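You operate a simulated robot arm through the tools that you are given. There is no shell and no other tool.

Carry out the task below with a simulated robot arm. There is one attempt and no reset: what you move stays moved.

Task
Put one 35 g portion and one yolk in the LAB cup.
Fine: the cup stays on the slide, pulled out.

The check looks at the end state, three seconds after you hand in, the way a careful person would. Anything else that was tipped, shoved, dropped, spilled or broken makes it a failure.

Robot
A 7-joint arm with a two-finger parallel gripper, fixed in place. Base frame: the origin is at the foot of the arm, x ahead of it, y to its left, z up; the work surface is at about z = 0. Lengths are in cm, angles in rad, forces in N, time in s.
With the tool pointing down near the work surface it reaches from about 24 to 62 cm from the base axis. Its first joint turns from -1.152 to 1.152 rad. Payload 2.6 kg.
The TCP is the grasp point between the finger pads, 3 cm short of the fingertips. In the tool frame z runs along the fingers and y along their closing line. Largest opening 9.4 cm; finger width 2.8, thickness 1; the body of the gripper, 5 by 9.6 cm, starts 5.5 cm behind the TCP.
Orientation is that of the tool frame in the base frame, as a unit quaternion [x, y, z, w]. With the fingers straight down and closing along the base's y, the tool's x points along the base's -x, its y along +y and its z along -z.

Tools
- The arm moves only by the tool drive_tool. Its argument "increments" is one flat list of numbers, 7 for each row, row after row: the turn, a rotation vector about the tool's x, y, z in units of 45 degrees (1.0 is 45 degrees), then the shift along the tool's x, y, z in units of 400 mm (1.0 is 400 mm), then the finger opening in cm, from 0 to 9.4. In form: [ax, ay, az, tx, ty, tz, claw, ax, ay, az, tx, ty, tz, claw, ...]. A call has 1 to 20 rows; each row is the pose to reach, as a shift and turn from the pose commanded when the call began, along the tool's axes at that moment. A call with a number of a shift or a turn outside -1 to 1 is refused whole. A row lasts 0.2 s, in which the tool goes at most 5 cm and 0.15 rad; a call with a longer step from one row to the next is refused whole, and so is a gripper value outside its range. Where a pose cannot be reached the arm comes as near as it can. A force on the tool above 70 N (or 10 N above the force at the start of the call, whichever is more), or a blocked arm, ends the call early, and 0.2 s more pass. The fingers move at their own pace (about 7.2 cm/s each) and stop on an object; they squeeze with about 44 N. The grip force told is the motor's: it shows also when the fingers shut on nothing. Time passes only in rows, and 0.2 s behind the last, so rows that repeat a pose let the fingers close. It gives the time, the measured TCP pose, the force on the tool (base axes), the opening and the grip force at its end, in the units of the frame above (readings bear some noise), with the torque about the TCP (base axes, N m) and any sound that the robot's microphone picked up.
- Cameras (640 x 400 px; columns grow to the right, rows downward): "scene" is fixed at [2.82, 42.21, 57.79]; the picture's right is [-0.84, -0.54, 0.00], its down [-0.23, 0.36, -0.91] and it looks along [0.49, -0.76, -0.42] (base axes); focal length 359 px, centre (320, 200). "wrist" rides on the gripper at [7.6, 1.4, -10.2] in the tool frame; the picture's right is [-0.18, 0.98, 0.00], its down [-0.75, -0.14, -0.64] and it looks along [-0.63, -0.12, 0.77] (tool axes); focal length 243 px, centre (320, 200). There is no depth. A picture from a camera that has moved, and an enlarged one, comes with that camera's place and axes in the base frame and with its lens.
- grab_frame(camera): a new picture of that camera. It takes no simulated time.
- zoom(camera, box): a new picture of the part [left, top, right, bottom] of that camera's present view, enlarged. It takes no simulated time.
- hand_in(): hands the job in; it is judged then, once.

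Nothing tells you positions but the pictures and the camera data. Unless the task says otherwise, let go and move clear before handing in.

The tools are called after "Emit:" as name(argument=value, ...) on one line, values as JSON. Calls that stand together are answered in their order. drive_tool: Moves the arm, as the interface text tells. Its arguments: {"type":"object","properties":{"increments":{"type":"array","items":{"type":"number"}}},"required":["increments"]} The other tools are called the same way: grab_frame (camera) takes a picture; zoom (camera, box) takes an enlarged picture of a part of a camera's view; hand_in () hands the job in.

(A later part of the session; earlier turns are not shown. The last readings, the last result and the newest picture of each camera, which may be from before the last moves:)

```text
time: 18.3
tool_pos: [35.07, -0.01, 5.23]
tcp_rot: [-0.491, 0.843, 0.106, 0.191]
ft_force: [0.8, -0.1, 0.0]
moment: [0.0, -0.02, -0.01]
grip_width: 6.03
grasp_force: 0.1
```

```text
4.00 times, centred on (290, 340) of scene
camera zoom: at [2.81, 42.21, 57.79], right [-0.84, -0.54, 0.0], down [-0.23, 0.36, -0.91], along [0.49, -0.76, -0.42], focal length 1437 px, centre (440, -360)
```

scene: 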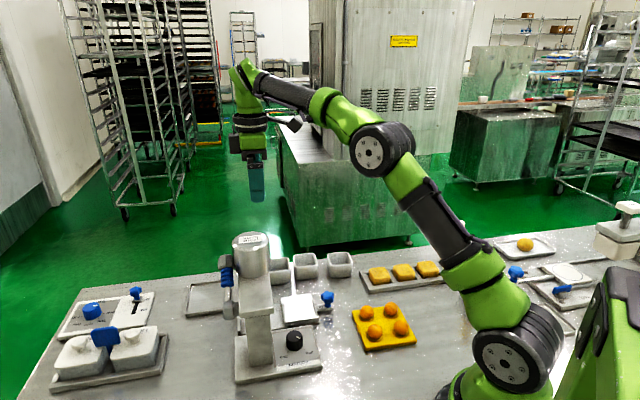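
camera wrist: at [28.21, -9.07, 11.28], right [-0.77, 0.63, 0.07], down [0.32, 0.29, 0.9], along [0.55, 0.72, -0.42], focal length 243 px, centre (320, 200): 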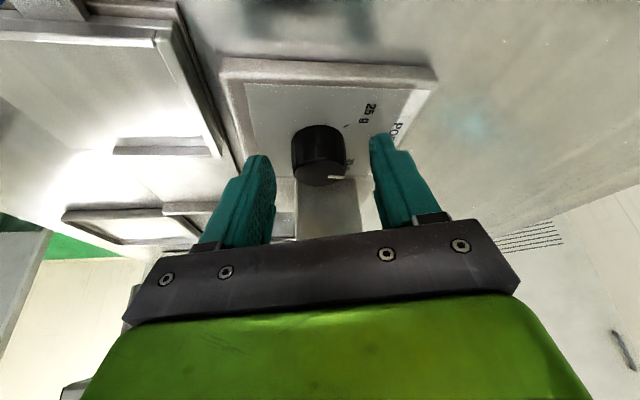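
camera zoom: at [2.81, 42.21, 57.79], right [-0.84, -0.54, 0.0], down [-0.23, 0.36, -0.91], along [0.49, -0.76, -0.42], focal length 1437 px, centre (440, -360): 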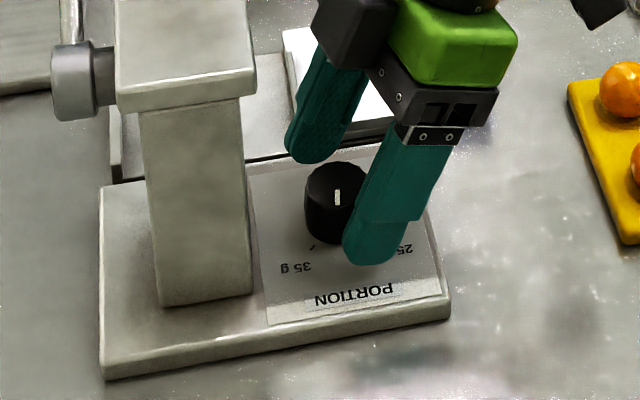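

The mark is now about halfway (≈130°). Second grip: turn about 40° more to reach 35 g.

Emit:
drive_tool(increments=[0, 0, 0, 0, 0, 0, 0, 0, 0, 0, 0, 0, 0, 0, 0, 0, 0, 0, 0, 0, 0, 0, 0, 0, 0, 0, 0, 0, 0.0715, 0.0017, 0.1503, 0, 0.0031, 0, 0, 0.143, 0.0035, 0.3005, -0.0004, 0.0062, 0.0001, 0, 0.2145, 0.0052, 0.4508, -0.0011, 0.0093, 0.0004, 0, 0.286, 0.0069, 0.601, -0.0022, 0.0121, 0.0009, 0, 0.3575, 0.0087, 0.7513, -0.0037, 0.0149, 0.0016, 0, 0.386, 0.0094, 0.8114, -0.0044, 0.0159, 0.0019, 0, 0.386, 0.0094, 0.8114, -0.0044, 0.0159, 0.0019, 0])

Emit:
zoom(camera="wrist", box=[260, 70, 440, 230])

Emit:
drive_tool(increments=[0, 0, 0, 0, 0, 0, 6, 0, 0, 0, 0, 0, 0, 6])

Emit:
zoom(camera="wrist", box=[260, 70, 440, 230])

Emit:
zoom(camera="scene", box=[230, 290, 350, 390])

```text
time: 20.7
tool_pos: [34.79, 0.52, 5.27]
tcp_rot: [-0.168, 0.961, 0.031, 0.217]
ft_force: [-3.3, -2.8, 5.6]
moment: [-0.19, -0.07, 0.54]
grip_width: 3.15
grasp_force: 44.7
```

```text
2.50 times, centred on (350, 150) of wrist
camera zoom: at [23.49, -1.93, 11.34], right [-0.17, 0.98, 0.07], down [0.43, 0.01, 0.9], along [0.89, 0.19, -0.42], focal length 606 px, centre (245, 325)
```

zoom: 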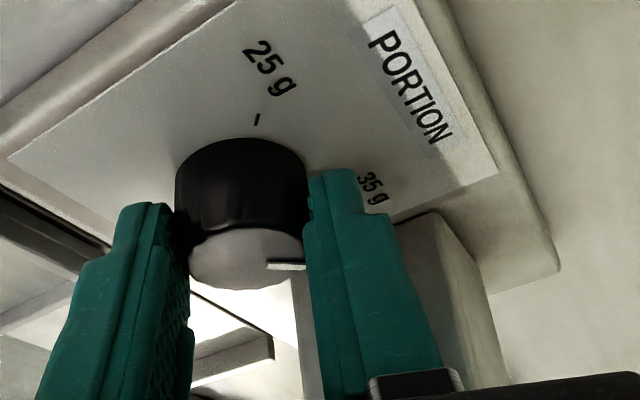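

```text
time: 21.3
tool_pos: [34.7, 0.64, 5.06]
tcp_rot: [-0.168, 0.961, 0.032, 0.217]
ft_force: [-0.8, 0.3, 0.4]
moment: [-0.04, 0.04, -0.01]
grip_width: 6.0
grasp_force: 0.0
```

```text
2.50 times, centred on (350, 150) of wrist
camera zoom: at [23.52, -1.92, 11.31], right [-0.18, 0.98, 0.07], down [0.43, 0.01, 0.9], along [0.89, 0.19, -0.42], focal length 606 px, centre (245, 325)
```

zoom: 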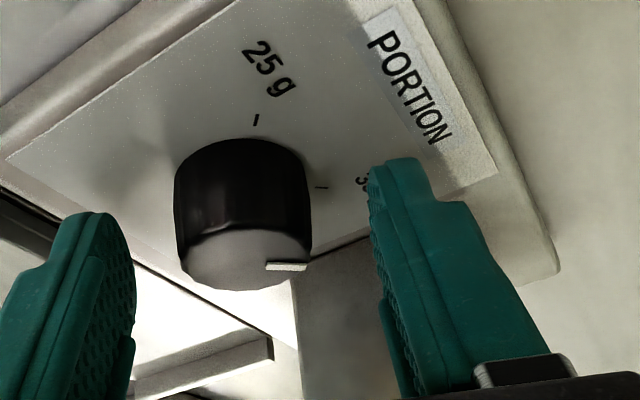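

```text
4.00 times, centred on (290, 340) of scene
camera zoom: at [2.81, 42.21, 57.79], right [-0.84, -0.54, 0.0], down [-0.23, 0.36, -0.91], along [0.49, -0.76, -0.42], focal length 1437 px, centre (440, -360)
```

zoom: 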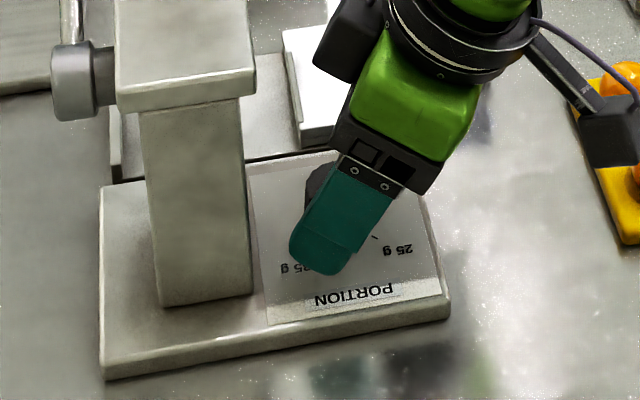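

The mark now lines up with the 35 g tick. Retreat upward and verify.

Emit:
drive_tool(increments=[0, 0, 0, -0.05, -0.001, -0.105, 6, 0, 0, 0, -0.1, -0.002, -0.21, 6, 0, 0, 0, -0.15, -0.003, -0.315, 6])

Emit:
zoom(camera="scene", box=[230, 300, 350, 390])

Emit:
grab_frame(camera="wrist")

Emit:
grab_frame(camera="scene")

```text
time: 22.1
tool_pos: [34.75, 0.64, 19.12]
tcp_rot: [-0.169, 0.961, 0.032, 0.216]
ft_force: [0.3, 0.1, 1.2]
moment: [0.01, -0.01, -0.01]
grip_width: 6.0
grasp_force: 0.0
```

```text
4.44 times, centred on (290, 345) of scene
camera zoom: at [2.82, 42.21, 57.79], right [-0.84, -0.54, 0.0], down [-0.23, 0.36, -0.91], along [0.49, -0.76, -0.42], focal length 1597 px, centre (453, -444)
```

zoom: 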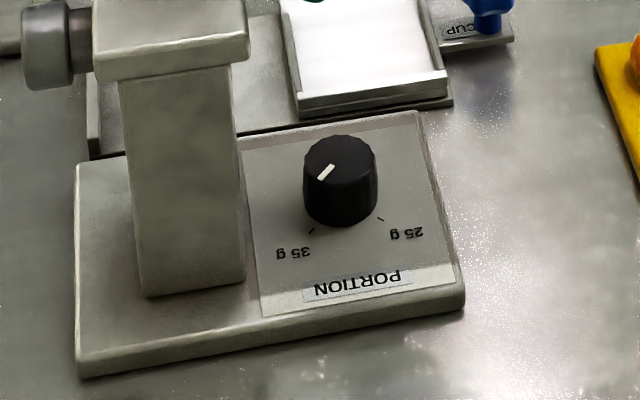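

```text
taken
camera wrist: at [23.59, -1.83, 25.22], right [-0.18, 0.98, 0.07], down [0.43, 0.01, 0.9], along [0.89, 0.19, -0.42], focal length 243 px, centre (320, 200)
```

wrist: 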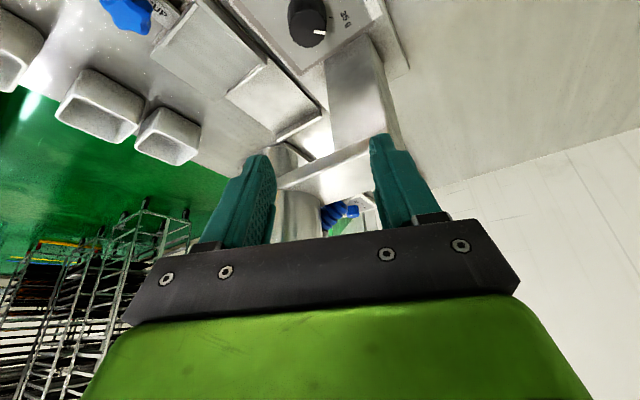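

```text
taken
```

scene: 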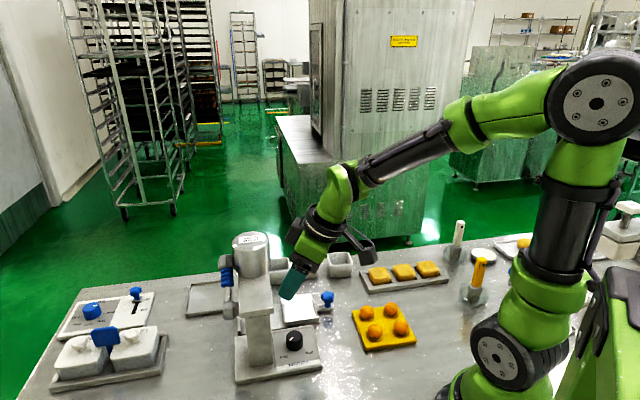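

Dial is at 35 g. Now untilt the hand while rising, then go above the LAB cup.

Emit:
drive_tool(increments=[0, 0.14, 0, -0.0215, 0, -0.045, 9.4, 0, 0.28, 0, -0.043, 0, -0.09, 9.4, 0, 0.42, 0, -0.0645, 0, -0.135, 9.4, 0, 0.556, 0, -0.086, 0, -0.18, 9.4])

Emit:
drive_tool(increments=[0, 0, -0.14, 0, 0, 0, 9.4, 0, 0, -0.28, 0, 0, 0, 9.4, 0, 0, -0.42, 0, 0, 0, 9.4, 0, 0, -0.56, 0, 0, 0, 9.4])

```text
time: 23.1
tool_pos: [34.69, 0.63, 27.21]
tcp_rot: [-0.172, 0.985, -0.005, 0.003]
ft_force: [-0.5, 0.9, -0.1]
moment: [-0.02, 0.02, 0.0]
grip_width: 9.39
grasp_force: 0.1
```

```text
time: 24.1
tool_pos: [34.81, 0.71, 27.22]
tcp_rot: [-0.384, 0.923, -0.005, 0.002]
ft_force: [0.1, 0.4, -0.1]
moment: [0.01, -0.02, -0.03]
grip_width: 9.45
grasp_force: 0.1
```

Small tilt correction and traverse to above the LAB cup.

Emit:
drive_tool(increments=[-0.0137, 0, 0, -0.003, -0.1, 0, 9.4, -0.0137, 0, 0, -0.007, -0.2, 0, 9.4, -0.0137, 0, 0, -0.011, -0.3, 0, 9.4, -0.0137, 0, 0, -0.015, -0.4, 0, 9.4, -0.0137, 0, 0, -0.019, -0.5, 0, 9.4, -0.0137, 0, 0, -0.023, -0.6125, 0, 9.4, -0.0137, 0, 0, -0.023, -0.6125, 0.1, 9.4, -0.0137, 0, 0, -0.023, -0.6125, 0.2, 9.4, -0.0137, 0, 0, -0.023, -0.6125, 0.25, 9.4])

Emit:
grab_frame(camera="wrist")

Emit:
zoom(camera="scene", box=[200, 150, 400, 330])

```text
time: 26.1
tool_pos: [52.81, -16.05, 17.46]
tcp_rot: [-0.381, 0.925, -0.001, 0.0]
ft_force: [-0.4, -0.7, -0.1]
moment: [0.0, -0.03, 0.01]
grip_width: 9.39
grasp_force: 0.0
```

```text
taken
camera wrist: at [46.31, -20.53, 27.81], right [-0.56, 0.83, 0.0], down [0.63, 0.43, 0.64], along [0.53, 0.36, -0.77], focal length 243 px, centre (320, 200)
```

wrist: 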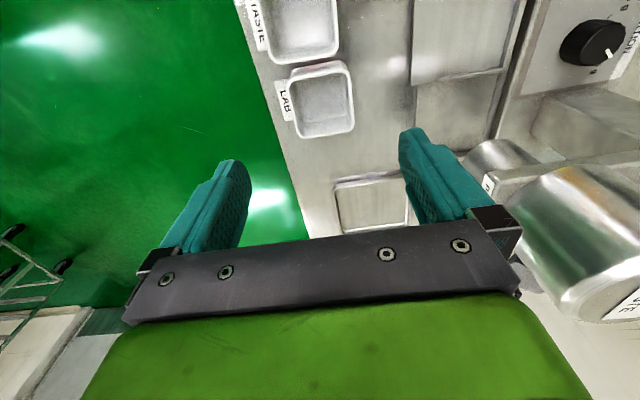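

```text
2.22 times, centred on (300, 240) of scene
camera zoom: at [2.82, 42.21, 57.79], right [-0.84, -0.54, 0.0], down [-0.23, 0.36, -0.91], along [0.49, -0.76, -0.42], focal length 798 px, centre (364, 111)
```

zoom: 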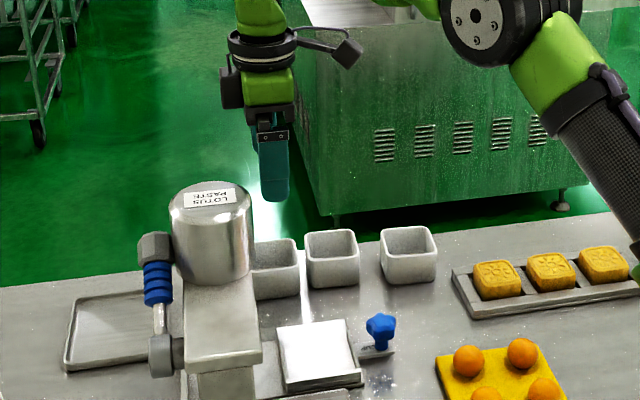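

Emit:
zoom(camera="wrist", box=[240, 0, 400, 150])

```text
2.67 times, centred on (320, 75) of wrist
camera zoom: at [46.31, -20.53, 27.81], right [-0.56, 0.83, 0.0], down [0.63, 0.43, 0.64], along [0.53, 0.36, -0.77], focal length 647 px, centre (320, 533)
```

zoom: 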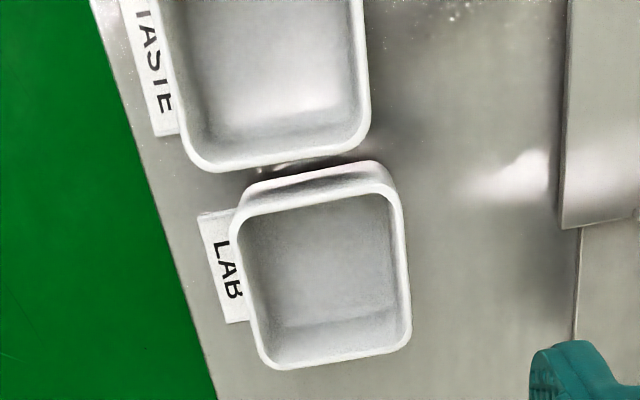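

LAB cup centre ≈ (52.9, -15.8), rim at about 4.2. Descend with open fingers to a grip near the rim (tips 1.5 cm above the bench) and close.

Emit:
drive_tool(increments=[0, 0, 0, -0.0045, 0.0025, 0.1, 9.4, 0, 0, 0, -0.0045, 0.0025, 0.2, 9.4, 0, 0, 0, -0.0045, 0.0025, 0.26, 9.4, 0, 0, 0, -0.0045, 0.0025, 0.3, 9.4, 0, 0, 0, -0.0045, 0.0025, 0.324, 9.4, 0, 0, 0, -0.0045, 0.0025, 0.324, 9.4])

Emit:
grab_frame(camera="wrist")

Emit:
zoom(camera="scene", box=[220, 200, 380, 330])

```text
time: 27.5
tool_pos: [52.87, -15.9, 4.43]
tcp_rot: [-0.382, 0.924, -0.001, 0.001]
ft_force: [-0.6, 1.6, -0.1]
moment: [-0.02, -0.02, 0.0]
grip_width: 9.38
grasp_force: 0.1
```

```text
taken
camera wrist: at [46.41, -20.36, 14.84], right [-0.56, 0.83, 0.0], down [0.63, 0.43, 0.64], along [0.53, 0.36, -0.77], focal length 243 px, centre (320, 200)
```

wrist: 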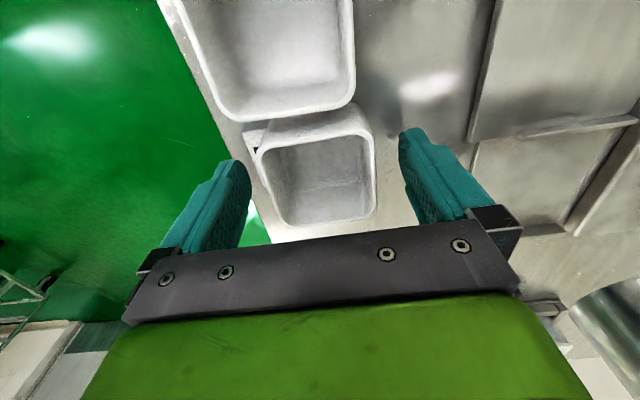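

```text
3.08 times, centred on (300, 265) of scene
camera zoom: at [2.82, 42.21, 57.79], right [-0.84, -0.54, 0.0], down [-0.23, 0.36, -0.91], along [0.49, -0.76, -0.42], focal length 1106 px, centre (382, 0)
```

zoom: 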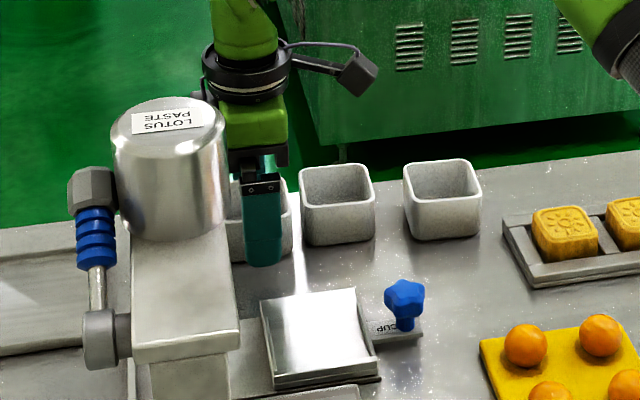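

Well centred. Close on the cup.

Emit:
drive_tool(increments=[0, 0, 0, 0, 0, 0, 5, 0, 0, 0, 0, 0, 0, 5, 0, 0, 0, 0, 0, 0, 3, 0, 0, 0, 0, 0, 0, 3, 0, 0, 0, 0, 0, 0, 3])

Emit:
grab_frame(camera="wrist")

```text
time: 28.7
tool_pos: [52.99, -15.98, 4.63]
tcp_rot: [-0.381, 0.924, -0.001, 0.001]
ft_force: [-1.4, 0.6, 14.4]
moment: [0.09, 0.26, -0.01]
grip_width: 5.84
grasp_force: 44.2
```

```text
taken
camera wrist: at [46.45, -20.37, 14.97], right [-0.56, 0.83, 0.0], down [0.63, 0.43, 0.64], along [0.53, 0.36, -0.77], focal length 243 px, centre (320, 200)
```

wrist: 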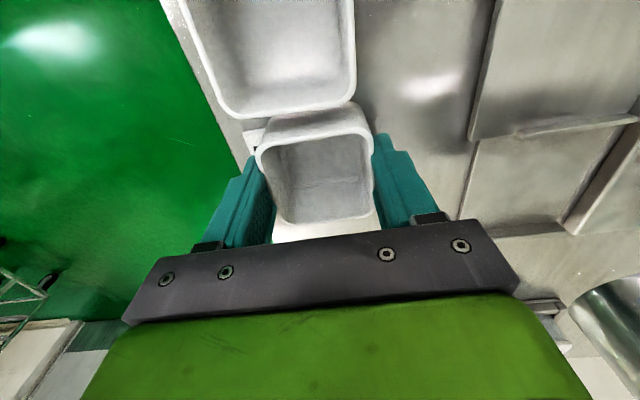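

Emit:
drive_tool(increments=[0, 0, 0, 0, 0, -0.02, 3, 0, 0, 0, 0, 0, -0.05, 3, 0, 0, 0, 0, 0, -0.1, 3, 0, 0, 0, 0, 0, -0.15, 3, 0, 0, 0, 0, 0, -0.2, 3])

Emit:
grab_frame(camera="wrist")

Emit:
zoom(camera="scene", box=[220, 180, 380, 330])

```text
time: 29.9
tool_pos: [52.92, -16.07, 12.69]
tcp_rot: [-0.383, 0.924, -0.001, 0.0]
ft_force: [-0.3, 0.8, 0.3]
moment: [0.02, -0.03, -0.06]
grip_width: 3.02
grasp_force: 0.0
```

```text
taken
camera wrist: at [46.35, -20.43, 22.93], right [-0.56, 0.83, 0.0], down [0.63, 0.43, 0.64], along [0.53, 0.36, -0.77], focal length 243 px, centre (320, 200)
```

wrist: 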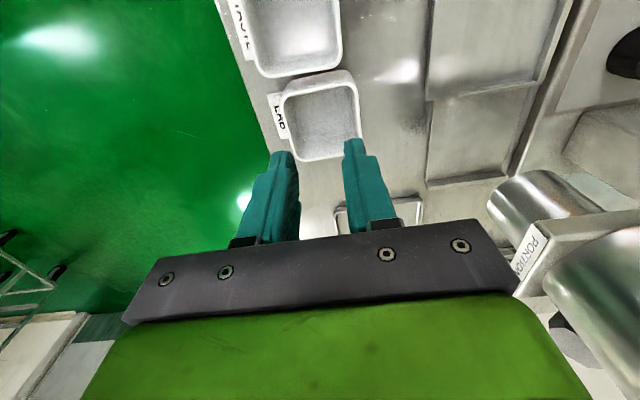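

```text
2.67 times, centred on (300, 255) of scene
camera zoom: at [2.82, 42.21, 57.79], right [-0.84, -0.54, 0.0], down [-0.23, 0.36, -0.91], along [0.49, -0.76, -0.42], focal length 958 px, centre (373, 53)
```

zoom: 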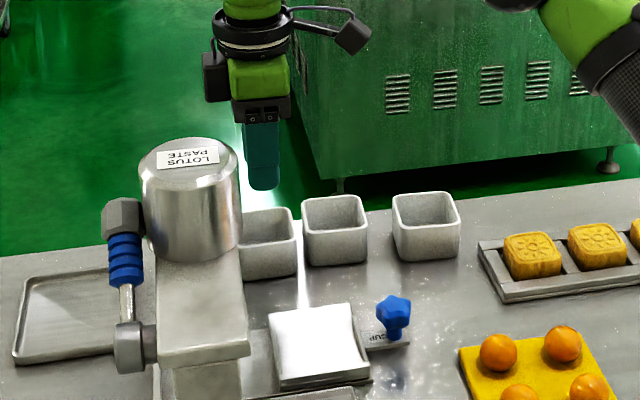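

The cup slipped out of the high grip but stayed standing in place. I'll regrip deeper, with the pads around the middle of the wall.

Emit:
drive_tool(increments=[0, 0, 0, 0, 0, 0, 9.4, 0, 0, 0, 0, 0, 0, 9.4, 0, 0, 0, 0, 0, 0.1, 9.4, 0, 0, 0, 0, 0, 0.18, 9.4, 0, 0, 0, 0, 0, 0.21, 9.4, 0, 0, 0, 0, 0, 0.232, 9.4, 0, 0, 0, 0, 0, 0.232, 9.4])

Emit:
grab_frame(camera="wrist")

```text
time: 31.5
tool_pos: [52.83, -15.95, 3.14]
tcp_rot: [-0.382, 0.924, -0.001, 0.001]
ft_force: [0.3, -0.1, 1.0]
moment: [-0.01, 0.03, 0.01]
grip_width: 9.39
grasp_force: 0.0
```

```text
taken
camera wrist: at [46.43, -20.42, 13.49], right [-0.56, 0.83, 0.0], down [0.63, 0.43, 0.64], along [0.53, 0.36, -0.77], focal length 243 px, centre (320, 200)
```

wrist: 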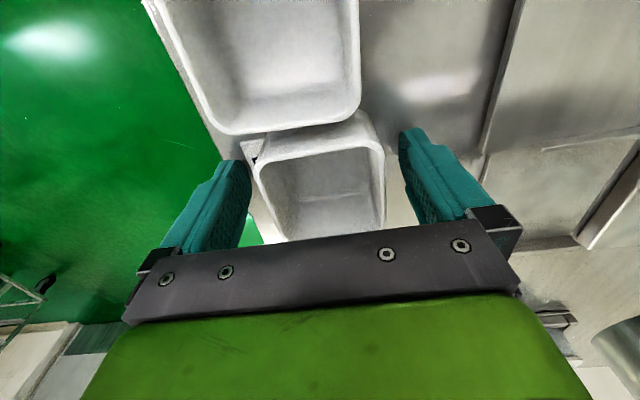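

Emit:
drive_tool(increments=[0, 0, 0, 0, 0, -0.006, 5, 0, 0, 0, 0, 0, -0.006, 5, 0, 0, 0, 0, 0, -0.006, 4, 0, 0, 0, 0, 0, -0.006, 4, 0, 0, 0, 0, 0, -0.006, 4])

Emit:
drive_tool(increments=[0, 0, 0, 0, 0, -0.01, 4, 0, 0, 0, 0, 0, -0.02, 4, 0, 0, 0, 0, 0, -0.03, 4, 0, 0, 0, 0, 0, -0.04, 4])

Emit:
grab_frame(camera="wrist")

Emit:
zoom(camera="scene", box=[220, 180, 380, 330])

```text
time: 32.7
tool_pos: [52.76, -15.96, 3.33]
tcp_rot: [-0.382, 0.924, -0.001, 0.0]
ft_force: [0.5, 0.2, 0.7]
moment: [0.01, -0.02, 0.04]
grip_width: 6.3
grasp_force: 43.2
```

```text
time: 33.7
tool_pos: [52.8, -15.94, 5.14]
tcp_rot: [-0.384, 0.923, -0.001, 0.0]
ft_force: [-0.7, -0.5, 0.0]
moment: [0.01, 0.01, -0.02]
grip_width: 6.33
grasp_force: 44.3
```

```text
taken
camera wrist: at [46.38, -20.35, 15.4], right [-0.56, 0.83, 0.0], down [0.63, 0.43, 0.64], along [0.53, 0.36, -0.77], focal length 243 px, centre (320, 200)
```

wrist: 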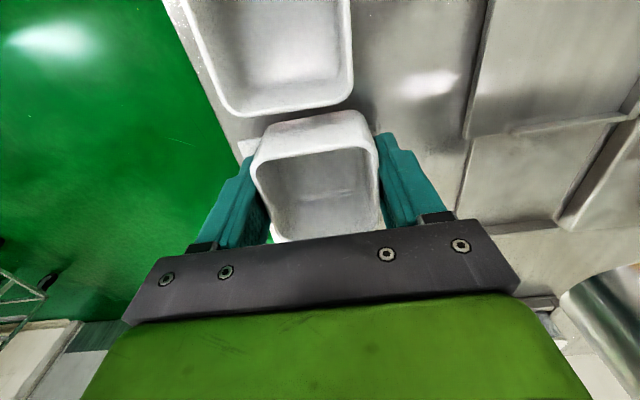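

```text
2.67 times, centred on (300, 255) of scene
camera zoom: at [2.82, 42.21, 57.79], right [-0.84, -0.54, 0.0], down [-0.23, 0.36, -0.91], along [0.49, -0.76, -0.42], focal length 958 px, centre (373, 53)
```

zoom: 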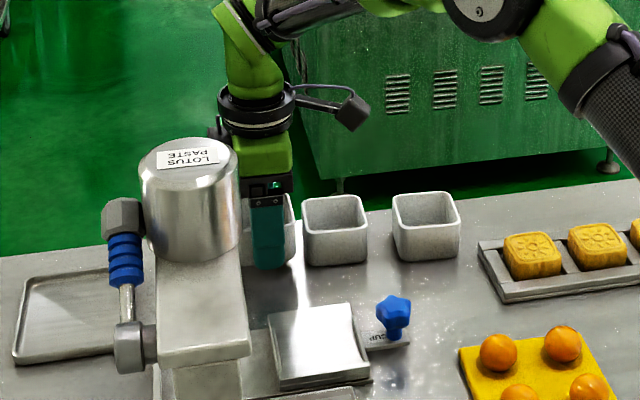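

The deeper grip holds (cup is 6.3 cm wide). For more clearance from the hopper at the slide, I'll set it back down and regrip 1 cm off-centre toward the knob side.

Emit:
drive_tool(increments=[0, 0, 0, 0, 0, 0.02, 4, 0, 0, 0, 0, 0, 0.035, 4, 0, 0, 0, 0, 0, 0.043, 4, 0, 0, 0, 0, 0, 0.043, 4, 0, 0, 0, 0, 0, 0.043, 7.5, 0, 0, 0, 0, 0, 0.043, 9.4, 0, 0, 0, 0.0125, 0, 0.043, 9.4, 0, 0, 0, 0.025, 0, 0.043, 9.4, 0, 0, 0, 0.025, 0, 0.043, 9.4])

Emit:
grab_frame(camera="wrist")

```text
time: 35.7
tool_pos: [52.18, -16.73, 3.4]
tcp_rot: [-0.382, 0.924, 0.0, 0.001]
ft_force: [0.8, 0.0, 0.2]
moment: [0.02, 0.01, 0.03]
grip_width: 9.41
grasp_force: 0.0
```

```text
taken
camera wrist: at [45.65, -21.08, 13.7], right [-0.56, 0.83, 0.0], down [0.63, 0.43, 0.64], along [0.53, 0.36, -0.77], focal length 243 px, centre (320, 200)
```

wrist: 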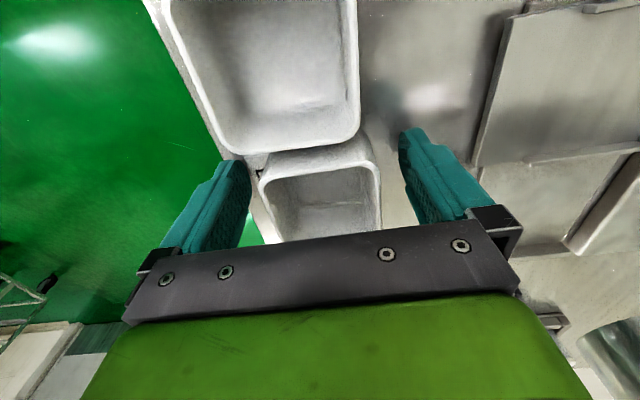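

Emit:
drive_tool(increments=[0, 0, 0, 0, 0, 0, 6.8, 0, 0, 0, 0, 0, 0, 5, 0, 0, 0, 0, 0, 0, 5, 0, 0, 0, 0, 0, 0, 5, 0, 0, 0, 0, 0, -0.01, 5, 0, 0, 0, 0, 0, -0.025, 5, 0, 0, 0, 0, 0, -0.05, 5])

Emit:
grab_frame(camera="wrist")

Emit:
zoom(camera="scene", box=[220, 180, 380, 330])

```text
time: 37.3
tool_pos: [52.12, -16.54, 5.28]
tcp_rot: [-0.382, 0.924, -0.001, 0.0]
ft_force: [-0.7, -0.5, -1.0]
moment: [0.0, 0.0, 0.0]
grip_width: 6.31
grasp_force: 44.4
```

```text
taken
camera wrist: at [45.67, -21.03, 15.68], right [-0.56, 0.83, 0.0], down [0.63, 0.43, 0.64], along [0.53, 0.36, -0.77], focal length 243 px, centre (320, 200)
```

wrist: 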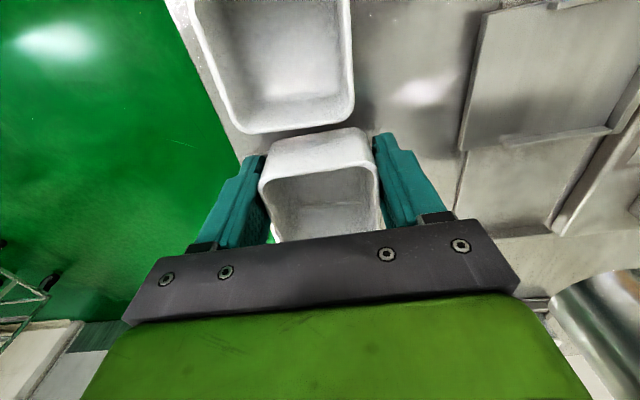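

```text
2.67 times, centred on (300, 255) of scene
camera zoom: at [2.82, 42.21, 57.79], right [-0.84, -0.54, 0.0], down [-0.23, 0.36, -0.91], along [0.49, -0.76, -0.42], focal length 958 px, centre (373, 53)
```

zoom: 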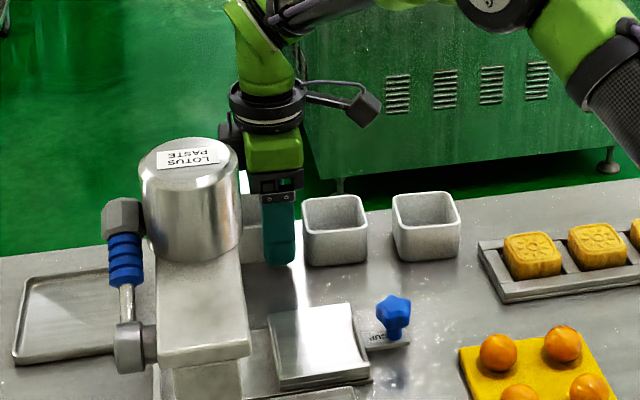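

Cup is held. Lift it and carry it above the slide tray.

Emit:
drive_tool(increments=[0, 0, 0, 0, 0, -0.1, 5, 0, 0, 0, 0, 0, -0.19, 5, 0, 0, 0, 0.02, 0.08, -0.19, 5, 0, 0, 0, 0.04, 0.17, -0.19, 5, 0, 0, 0, 0.06, 0.26, -0.19, 5, 0, 0, 0, 0.0815, 0.354, -0.19, 5, 0, 0, 0, 0.0815, 0.354, -0.19, 5])

Emit:
grab_frame(camera="wrist")

Emit:
zoom(camera="scene", box=[200, 180, 400, 350])

Emit:
zoom(camera="wrist", box=[220, 40, 420, 240])

```text
time: 38.9
tool_pos: [39.72, -8.78, 13.09]
tcp_rot: [-0.382, 0.924, -0.001, 0.001]
ft_force: [0.4, 0.0, -1.0]
moment: [0.05, 0.01, 0.0]
grip_width: 6.32
grasp_force: 43.5
```

```text
taken
camera wrist: at [33.3, -13.21, 23.37], right [-0.56, 0.83, 0.0], down [0.63, 0.43, 0.64], along [0.53, 0.36, -0.77], focal length 243 px, centre (320, 200)
```

wrist: 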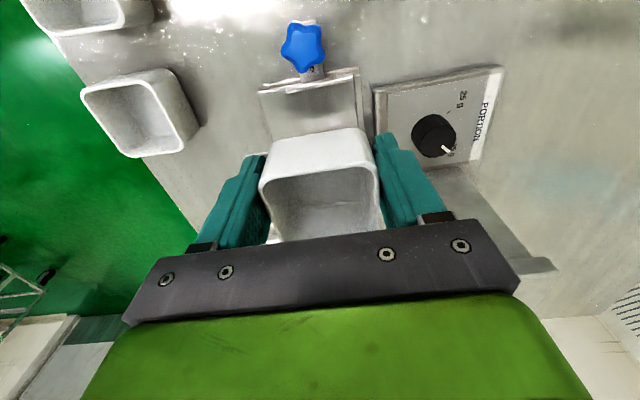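

```text
2.35 times, centred on (300, 265) of scene
camera zoom: at [2.81, 42.21, 57.79], right [-0.84, -0.54, 0.0], down [-0.23, 0.36, -0.91], along [0.49, -0.76, -0.42], focal length 845 px, centre (367, 47)
```

zoom: 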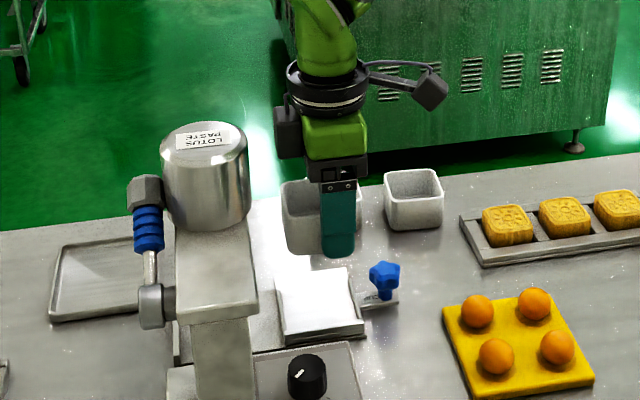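

```text
2.00 times, centred on (320, 140) of wrist
camera zoom: at [33.3, -13.21, 23.37], right [-0.56, 0.83, 0.0], down [0.63, 0.43, 0.64], along [0.53, 0.36, -0.77], focal length 485 px, centre (320, 320)
```

zoom: 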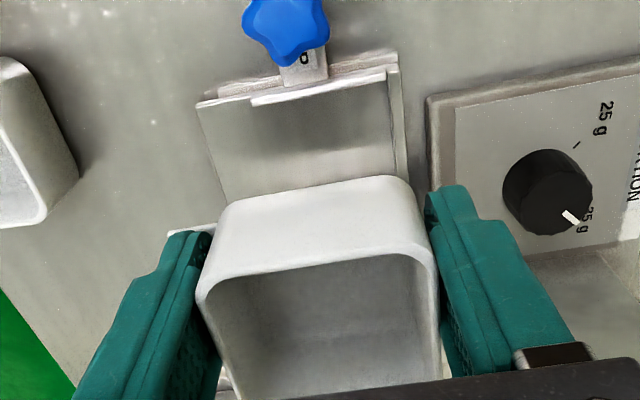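

Cup bottom lines up with the tray to within a few mm; I shift 2.5 mm toward the knob and 3 mm outward, and lower to just above the tray.

Emit:
drive_tool(increments=[0, 0, 0, 0.00625, -0.0075, 0.06, 5, 0, 0, 0, 0.00625, -0.0075, 0.12, 5, 0, 0, 0, 0.00625, -0.0075, 0.16, 5, 0, 0, 0, 0.00625, -0.0075, 0.18, 5, 0, 0, 0, 0.00625, -0.0075, 0.18, 5])

Emit:
zoom(camera="wrist", box=[220, 40, 420, 240])

Emit:
zoom(camera="scene", box=[230, 230, 370, 340])

```text
time: 40.1
tool_pos: [39.92, -9.23, 5.68]
tcp_rot: [-0.382, 0.924, -0.001, 0.0]
ft_force: [-0.6, 0.6, 0.0]
moment: [0.0, -0.01, 0.0]
grip_width: 6.37
grasp_force: 44.0
```

```text
2.00 times, centred on (320, 140) of wrist
camera zoom: at [33.42, -13.72, 16.06], right [-0.56, 0.83, 0.0], down [0.63, 0.43, 0.64], along [0.53, 0.36, -0.77], focal length 485 px, centre (320, 320)
```

zoom: 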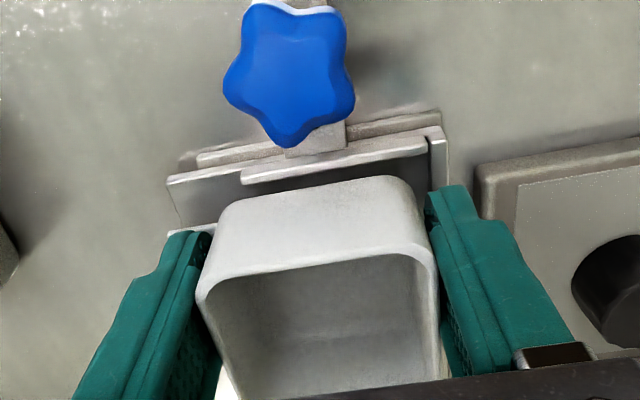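

```text
3.64 times, centred on (300, 285) of scene
camera zoom: at [2.82, 42.21, 57.79], right [-0.84, -0.54, 0.0], down [-0.23, 0.36, -0.91], along [0.49, -0.76, -0.42], focal length 1307 px, centre (393, -109)
```

zoom: 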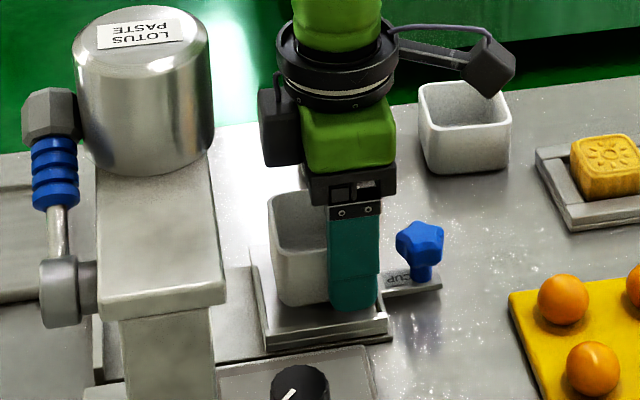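

Positions agree. Lower in small steps, watching the force.

Emit:
drive_tool(increments=[0, 0, 0, 0, 0, 0.005, 5, 0, 0, 0, 0, 0, 0.01, 5, 0, 0, 0, 0, 0, 0.01, 5])

Emit:
drive_tool(increments=[0, 0, 0, 0, 0, 0.005, 5, 0, 0, 0, 0, 0, 0.01, 5, 0, 0, 0, 0, 0, 0.01, 5])

Emit:
zoom(camera="wrist", box=[220, 40, 420, 240])

Emit:
zoom(camera="scene", box=[260, 260, 350, 340])

```text
time: 40.9
tool_pos: [39.88, -9.36, 5.44]
tcp_rot: [-0.382, 0.924, -0.001, 0.0]
ft_force: [-0.2, 0.0, -0.9]
moment: [0.0, 0.0, -0.01]
grip_width: 6.32
grasp_force: 43.8
```

```text
time: 41.7
tool_pos: [40.03, -9.3, 5.17]
tcp_rot: [-0.382, 0.924, -0.002, 0.002]
ft_force: [-8.1, 7.0, 41.0]
moment: [-0.35, 0.68, -0.14]
grip_width: 6.33
grasp_force: 43.9
```

```text
2.00 times, centred on (320, 140) of wrist
camera zoom: at [33.48, -13.7, 15.44], right [-0.56, 0.83, -0.01], down [0.63, 0.43, 0.65], along [0.54, 0.36, -0.76], focal length 485 px, centre (320, 320)
```

zoom: 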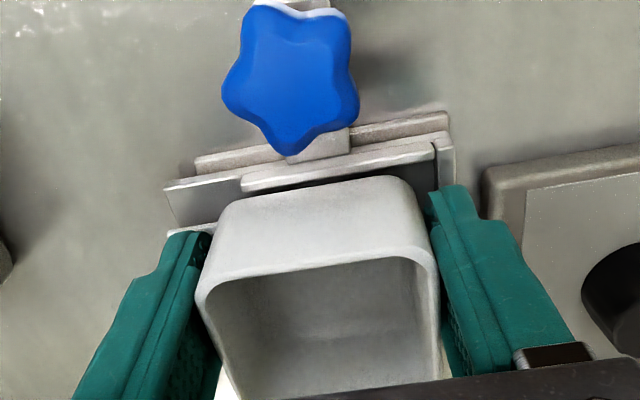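

```text
5.00 times, centred on (305, 300) of scene
camera zoom: at [2.79, 42.21, 57.79], right [-0.84, -0.54, 0.0], down [-0.23, 0.36, -0.91], along [0.49, -0.76, -0.42], focal length 1796 px, centre (395, -300)
```

zoom: 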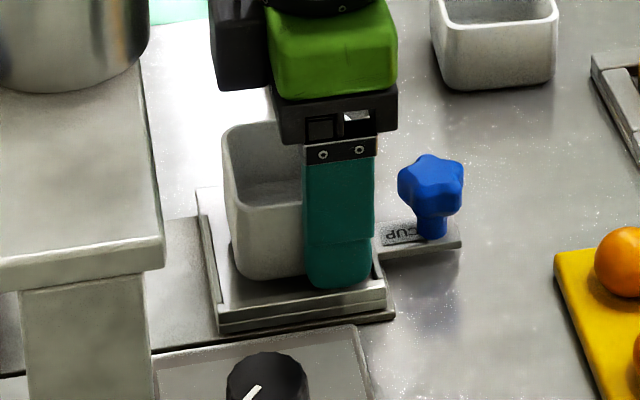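

Contact at TCP z ≈ 5.2 with the load on the knob-side edge: either seated, or its edge is on the knob-side lip. I'll raise slightly, shift 2 mm toward the hopper and feel again.

Emit:
drive_tool(increments=[0, 0, 0, 0, 0, -0.01, 5, 0, 0, 0, -0.005, 0, -0.01, 5, 0, 0, 0, -0.005, 0, -0.01, 5])

Emit:
drive_tool(increments=[0, 0, 0, 0, 0, 0.005, 5, 0, 0, 0, 0, 0, 0.008, 5, 0, 0, 0, 0, 0, 0.008, 5])

Emit:
zoom(camera="wrist", box=[220, 80, 420, 240])

Emit:
zoom(camera="scene", box=[260, 260, 350, 340])

```text
time: 42.5
tool_pos: [39.9, -9.16, 5.39]
tcp_rot: [-0.381, 0.924, 0.0, -0.001]
ft_force: [0.1, -0.2, -0.4]
moment: [0.03, 0.02, -0.01]
grip_width: 6.36
grasp_force: 44.1
```

```text
time: 43.3
tool_pos: [39.91, -9.18, 5.05]
tcp_rot: [-0.382, 0.924, -0.001, 0.001]
ft_force: [0.0, 0.3, -0.4]
moment: [-0.02, 0.03, 0.02]
grip_width: 6.33
grasp_force: 43.8
```

```text
2.50 times, centred on (320, 160) of wrist
camera zoom: at [33.5, -13.62, 15.36], right [-0.56, 0.83, 0.0], down [0.63, 0.43, 0.64], along [0.53, 0.36, -0.77], focal length 606 px, centre (320, 300)
```

zoom: 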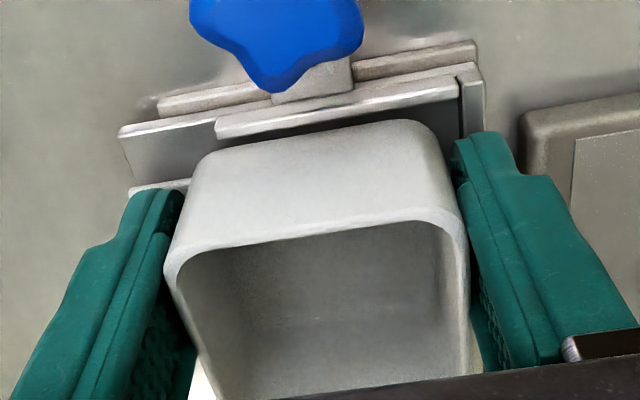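

```text
5.00 times, centred on (305, 300) of scene
camera zoom: at [2.82, 42.21, 57.79], right [-0.84, -0.54, 0.0], down [-0.23, 0.36, -0.91], along [0.49, -0.76, -0.42], focal length 1796 px, centre (395, -300)
```

zoom: 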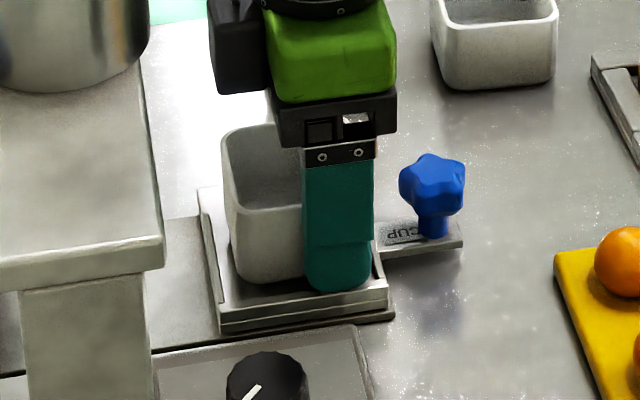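

No force now at a lower height, so it had been on the lip. Continue lowering.

Emit:
drive_tool(increments=[0, 0, 0, 0, 0, 0.004, 5, 0, 0, 0, 0, 0, 0.007, 5, 0, 0, 0, 0, 0, 0.007, 5])

Emit:
drive_tool(increments=[0, 0, 0, 0, 0, 0.004, 5, 0, 0, 0, 0, 0, 0.005, 5, 0, 0, 0, 0, 0, 0.005, 5])

Emit:
zoom(camera="wrist", box=[220, 80, 420, 240])

Emit:
zoom(camera="scene", box=[260, 260, 350, 340])

```text
time: 44.1
tool_pos: [39.99, -9.03, 4.91]
tcp_rot: [-0.381, 0.924, -0.001, 0.002]
ft_force: [-6.9, 4.2, 29.3]
moment: [0.89, 1.04, 0.09]
grip_width: 6.36
grasp_force: 44.0
```

```text
time: 44.9
tool_pos: [40.14, -9.14, 4.92]
tcp_rot: [-0.381, 0.925, -0.002, 0.002]
ft_force: [-8.9, 7.8, 61.6]
moment: [1.88, 2.09, 0.04]
grip_width: 6.31
grasp_force: 44.0
```

```text
2.50 times, centred on (320, 160) of wrist
camera zoom: at [33.57, -13.53, 15.17], right [-0.56, 0.83, 0.0], down [0.63, 0.43, 0.65], along [0.54, 0.36, -0.76], focal length 606 px, centre (320, 300)
```

zoom: 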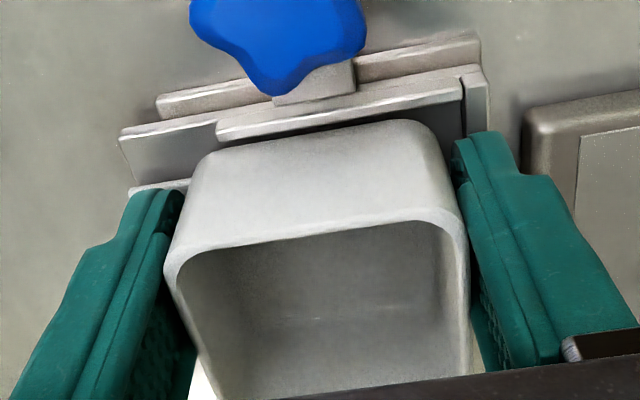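

```text
5.00 times, centred on (305, 300) of scene
camera zoom: at [2.79, 42.21, 57.79], right [-0.84, -0.54, 0.0], down [-0.23, 0.36, -0.91], along [0.49, -0.76, -0.42], focal length 1796 px, centre (395, -300)
```

zoom: 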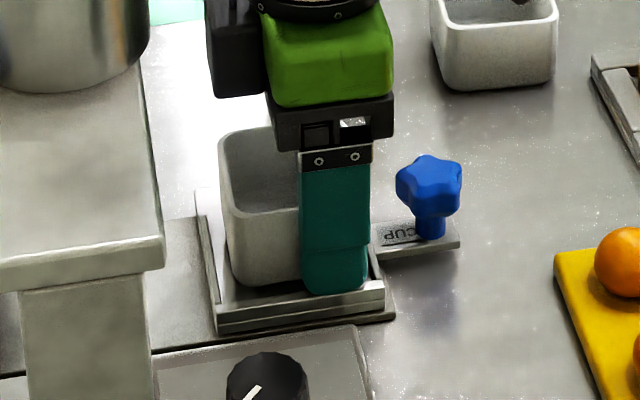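

Now the load is on the finger over the tray's inner lip, with the cup only a millimetre or two above the plate. Relieve the force slightly, then release.

Emit:
drive_tool(increments=[0, 0, 0, 0, 0, -0.005, 5, 0, 0, 0, 0, 0, -0.005, 5, 0, 0, 0, 0, 0, -0.005, 6.8, 0, 0, 0, 0, 0, -0.005, 7.2, 0, 0, 0, 0, 0, -0.005, 8, 0, 0, 0, 0, 0, -0.005, 8])

Emit:
zoom(camera="wrist", box=[220, 80, 420, 240])

Emit:
zoom(camera="scene", box=[260, 260, 350, 340])

```text
time: 46.3
tool_pos: [40.27, -9.21, 4.97]
tcp_rot: [-0.381, 0.925, -0.004, 0.004]
ft_force: [12.8, -13.8, 22.5]
moment: [0.19, 0.33, 0.1]
grip_width: 6.94
grasp_force: 0.1
```

```text
2.50 times, centred on (320, 160) of wrist
camera zoom: at [33.67, -13.73, 15.21], right [-0.56, 0.83, -0.01], down [0.63, 0.44, 0.65], along [0.54, 0.36, -0.76], focal length 606 px, centre (320, 300)
```

zoom: 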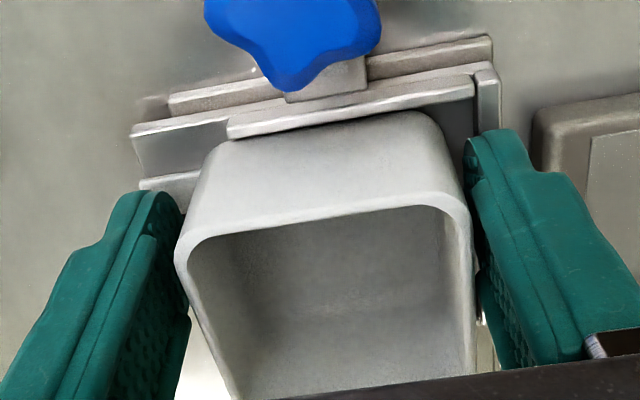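

```text
5.00 times, centred on (305, 300) of scene
camera zoom: at [2.81, 42.21, 57.79], right [-0.84, -0.54, 0.0], down [-0.23, 0.36, -0.91], along [0.49, -0.76, -0.42], focal length 1796 px, centre (395, -300)
```

zoom: 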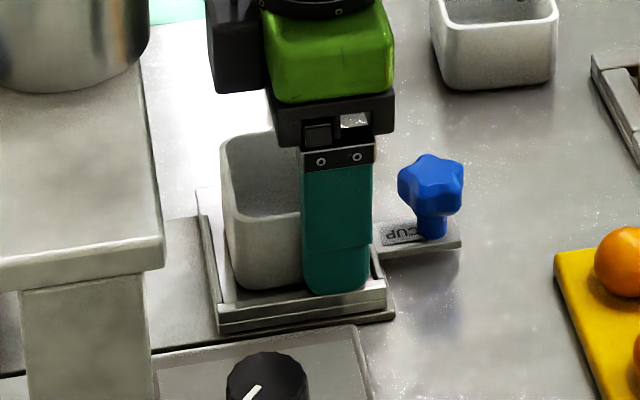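

Emit:
drive_tool(increments=[0, 0, 0, 0, 0, 0, 6.8, 0, 0, 0, 0, 0, -0.01, 6.8, 0, 0, 0, 0, 0, -0.03, 6.8, 0, 0, 0, 0, 0, -0.06, 6.8, 0, 0, 0, 0, 0, -0.12, 6.8, 0, 0, 0, 0, 0, -0.22, 6.8])

Emit:
zoom(camera="wrist", box=[200, 0, 440, 200])

Emit:
zoom(camera="scene", box=[250, 240, 370, 340])

```text
time: 47.7
tool_pos: [39.92, -9.15, 13.51]
tcp_rot: [-0.382, 0.924, 0.0, 0.0]
ft_force: [-0.5, -0.2, 0.5]
moment: [0.0, 0.0, 0.0]
grip_width: 6.81
grasp_force: 0.1
```

```text
2.00 times, centred on (320, 100) of wrist
camera zoom: at [33.51, -13.54, 23.85], right [-0.56, 0.83, 0.0], down [0.63, 0.43, 0.64], along [0.53, 0.36, -0.77], focal length 485 px, centre (320, 400)
```

zoom: 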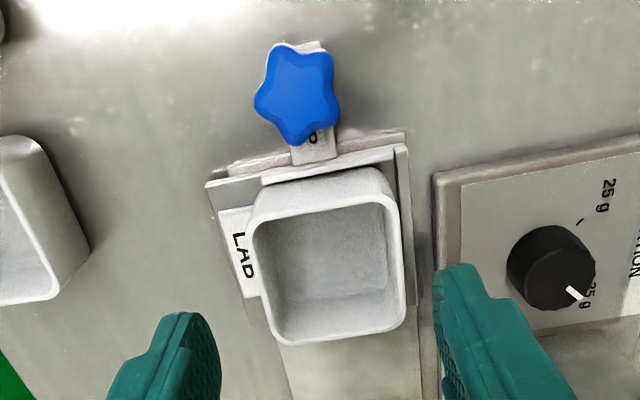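

```text
4.00 times, centred on (310, 290) of scene
camera zoom: at [2.82, 42.21, 57.79], right [-0.84, -0.54, 0.0], down [-0.23, 0.36, -0.91], along [0.49, -0.76, -0.42], focal length 1437 px, centre (360, -160)
```

zoom: 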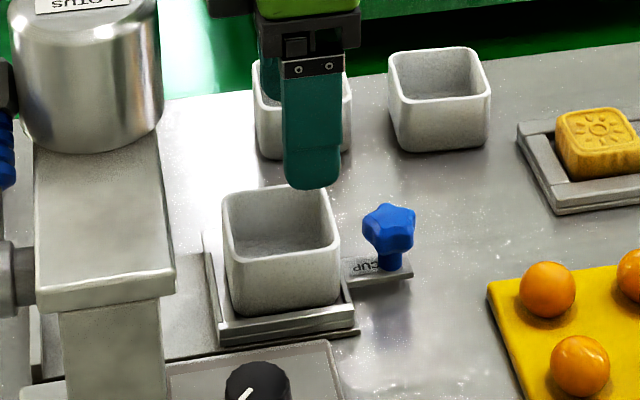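

The LAB tag is attached to the cup, and it now sits between the tray lips. Next: tilt the hand again, and go over the blue CUP knob (≈ (36.35, -12.65), z ≈ 3.3).

Emit:
drive_tool(increments=[0, 0, 0, 0.035, 0, -0.03, 6, 0, -0.14, 0, 0.07, 0, -0.03, 6, 0, -0.28, 0, 0.105, 0.0005, -0.03, 6, 0, -0.42, 0, 0.1355, 0.001, -0.03, 6, 0, -0.556, 0, 0.1355, 0.001, -0.03, 6, 0, -0.556, 0, 0.1355, 0.001, -0.03, 6])

Emit:
grab_frame(camera="wrist")

Emit:
grab_frame(camera="scene")

Emit:
zoom(camera="scene", box=[260, 240, 380, 340])

```text
time: 49.1
tool_pos: [36.15, -12.91, 14.78]
tcp_rot: [-0.373, 0.902, 0.083, 0.201]
ft_force: [-0.8, 0.8, -0.1]
moment: [-0.01, 0.01, -0.02]
grip_width: 6.0
grasp_force: 0.0
```

```text
taken
camera wrist: at [27.1, -19.95, 20.86], right [-0.58, 0.81, 0.08], down [0.39, 0.19, 0.9], along [0.72, 0.55, -0.43], focal length 243 px, centre (320, 200)
```

wrist: 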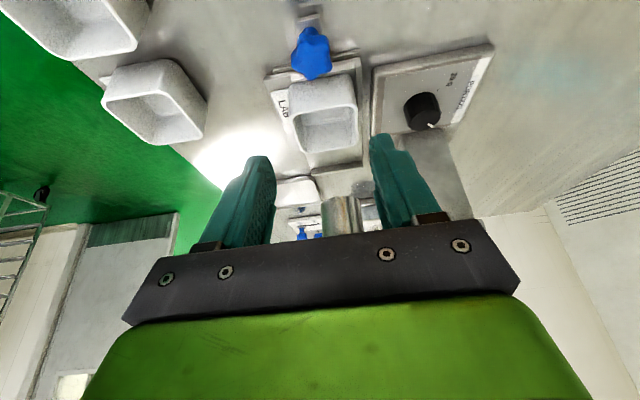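

```text
taken
```

scene: 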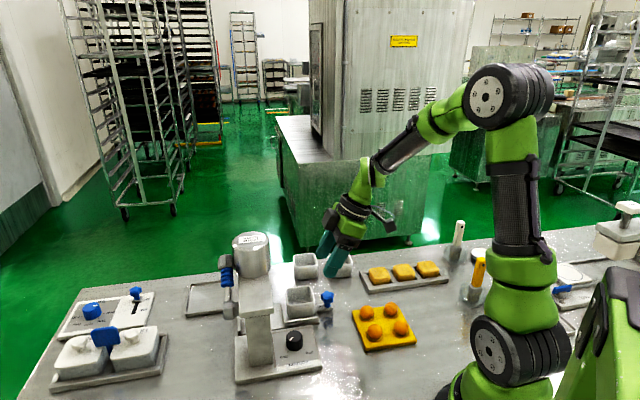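

```text
4.00 times, centred on (320, 290) of scene
camera zoom: at [2.81, 42.21, 57.79], right [-0.84, -0.54, 0.0], down [-0.23, 0.36, -0.91], along [0.49, -0.76, -0.42], focal length 1437 px, centre (320, -160)
```

zoom: 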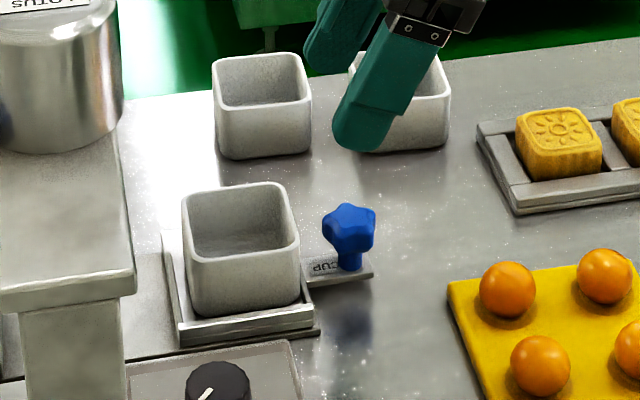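

The cup looks well seated. Descend onto the blue knob.

Emit:
drive_tool(increments=[0, 0, 0, 0.04, 0, 0.083, 6, 0, 0, 0, 0.075, 0.001, 0.156, 6, 0, 0, 0, 0.098, 0.001, 0.204, 6, 0, 0, 0, 0.1145, 0.001, 0.2385, 6, 0, 0, 0, 0.1145, 0.001, 0.2385, 6])

Emit:
grab_frame(camera="wrist")

Emit:
zoom(camera="scene", box=[260, 230, 380, 340])

```text
time: 50.3
tool_pos: [36.0, -12.97, 4.11]
tcp_rot: [-0.373, 0.902, 0.082, 0.201]
ft_force: [0.0, 0.1, 0.6]
moment: [0.01, -0.02, 0.04]
grip_width: 5.97
grasp_force: 0.0
```

```text
taken
camera wrist: at [27.0, -20.0, 10.27], right [-0.58, 0.81, 0.08], down [0.39, 0.19, 0.9], along [0.72, 0.55, -0.43], focal length 243 px, centre (320, 200)
```

wrist: 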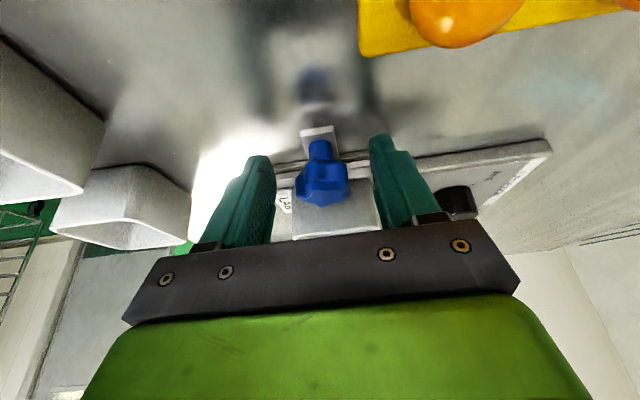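

```text
3.64 times, centred on (320, 285) of scene
camera zoom: at [2.82, 42.21, 57.79], right [-0.84, -0.54, 0.0], down [-0.23, 0.36, -0.91], along [0.49, -0.76, -0.42], focal length 1307 px, centre (320, -109)
```

zoom: 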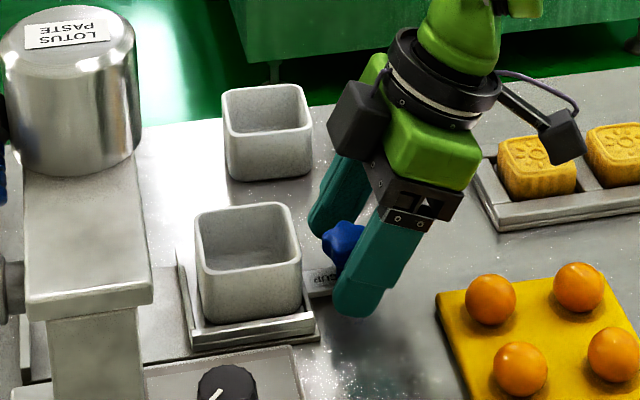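

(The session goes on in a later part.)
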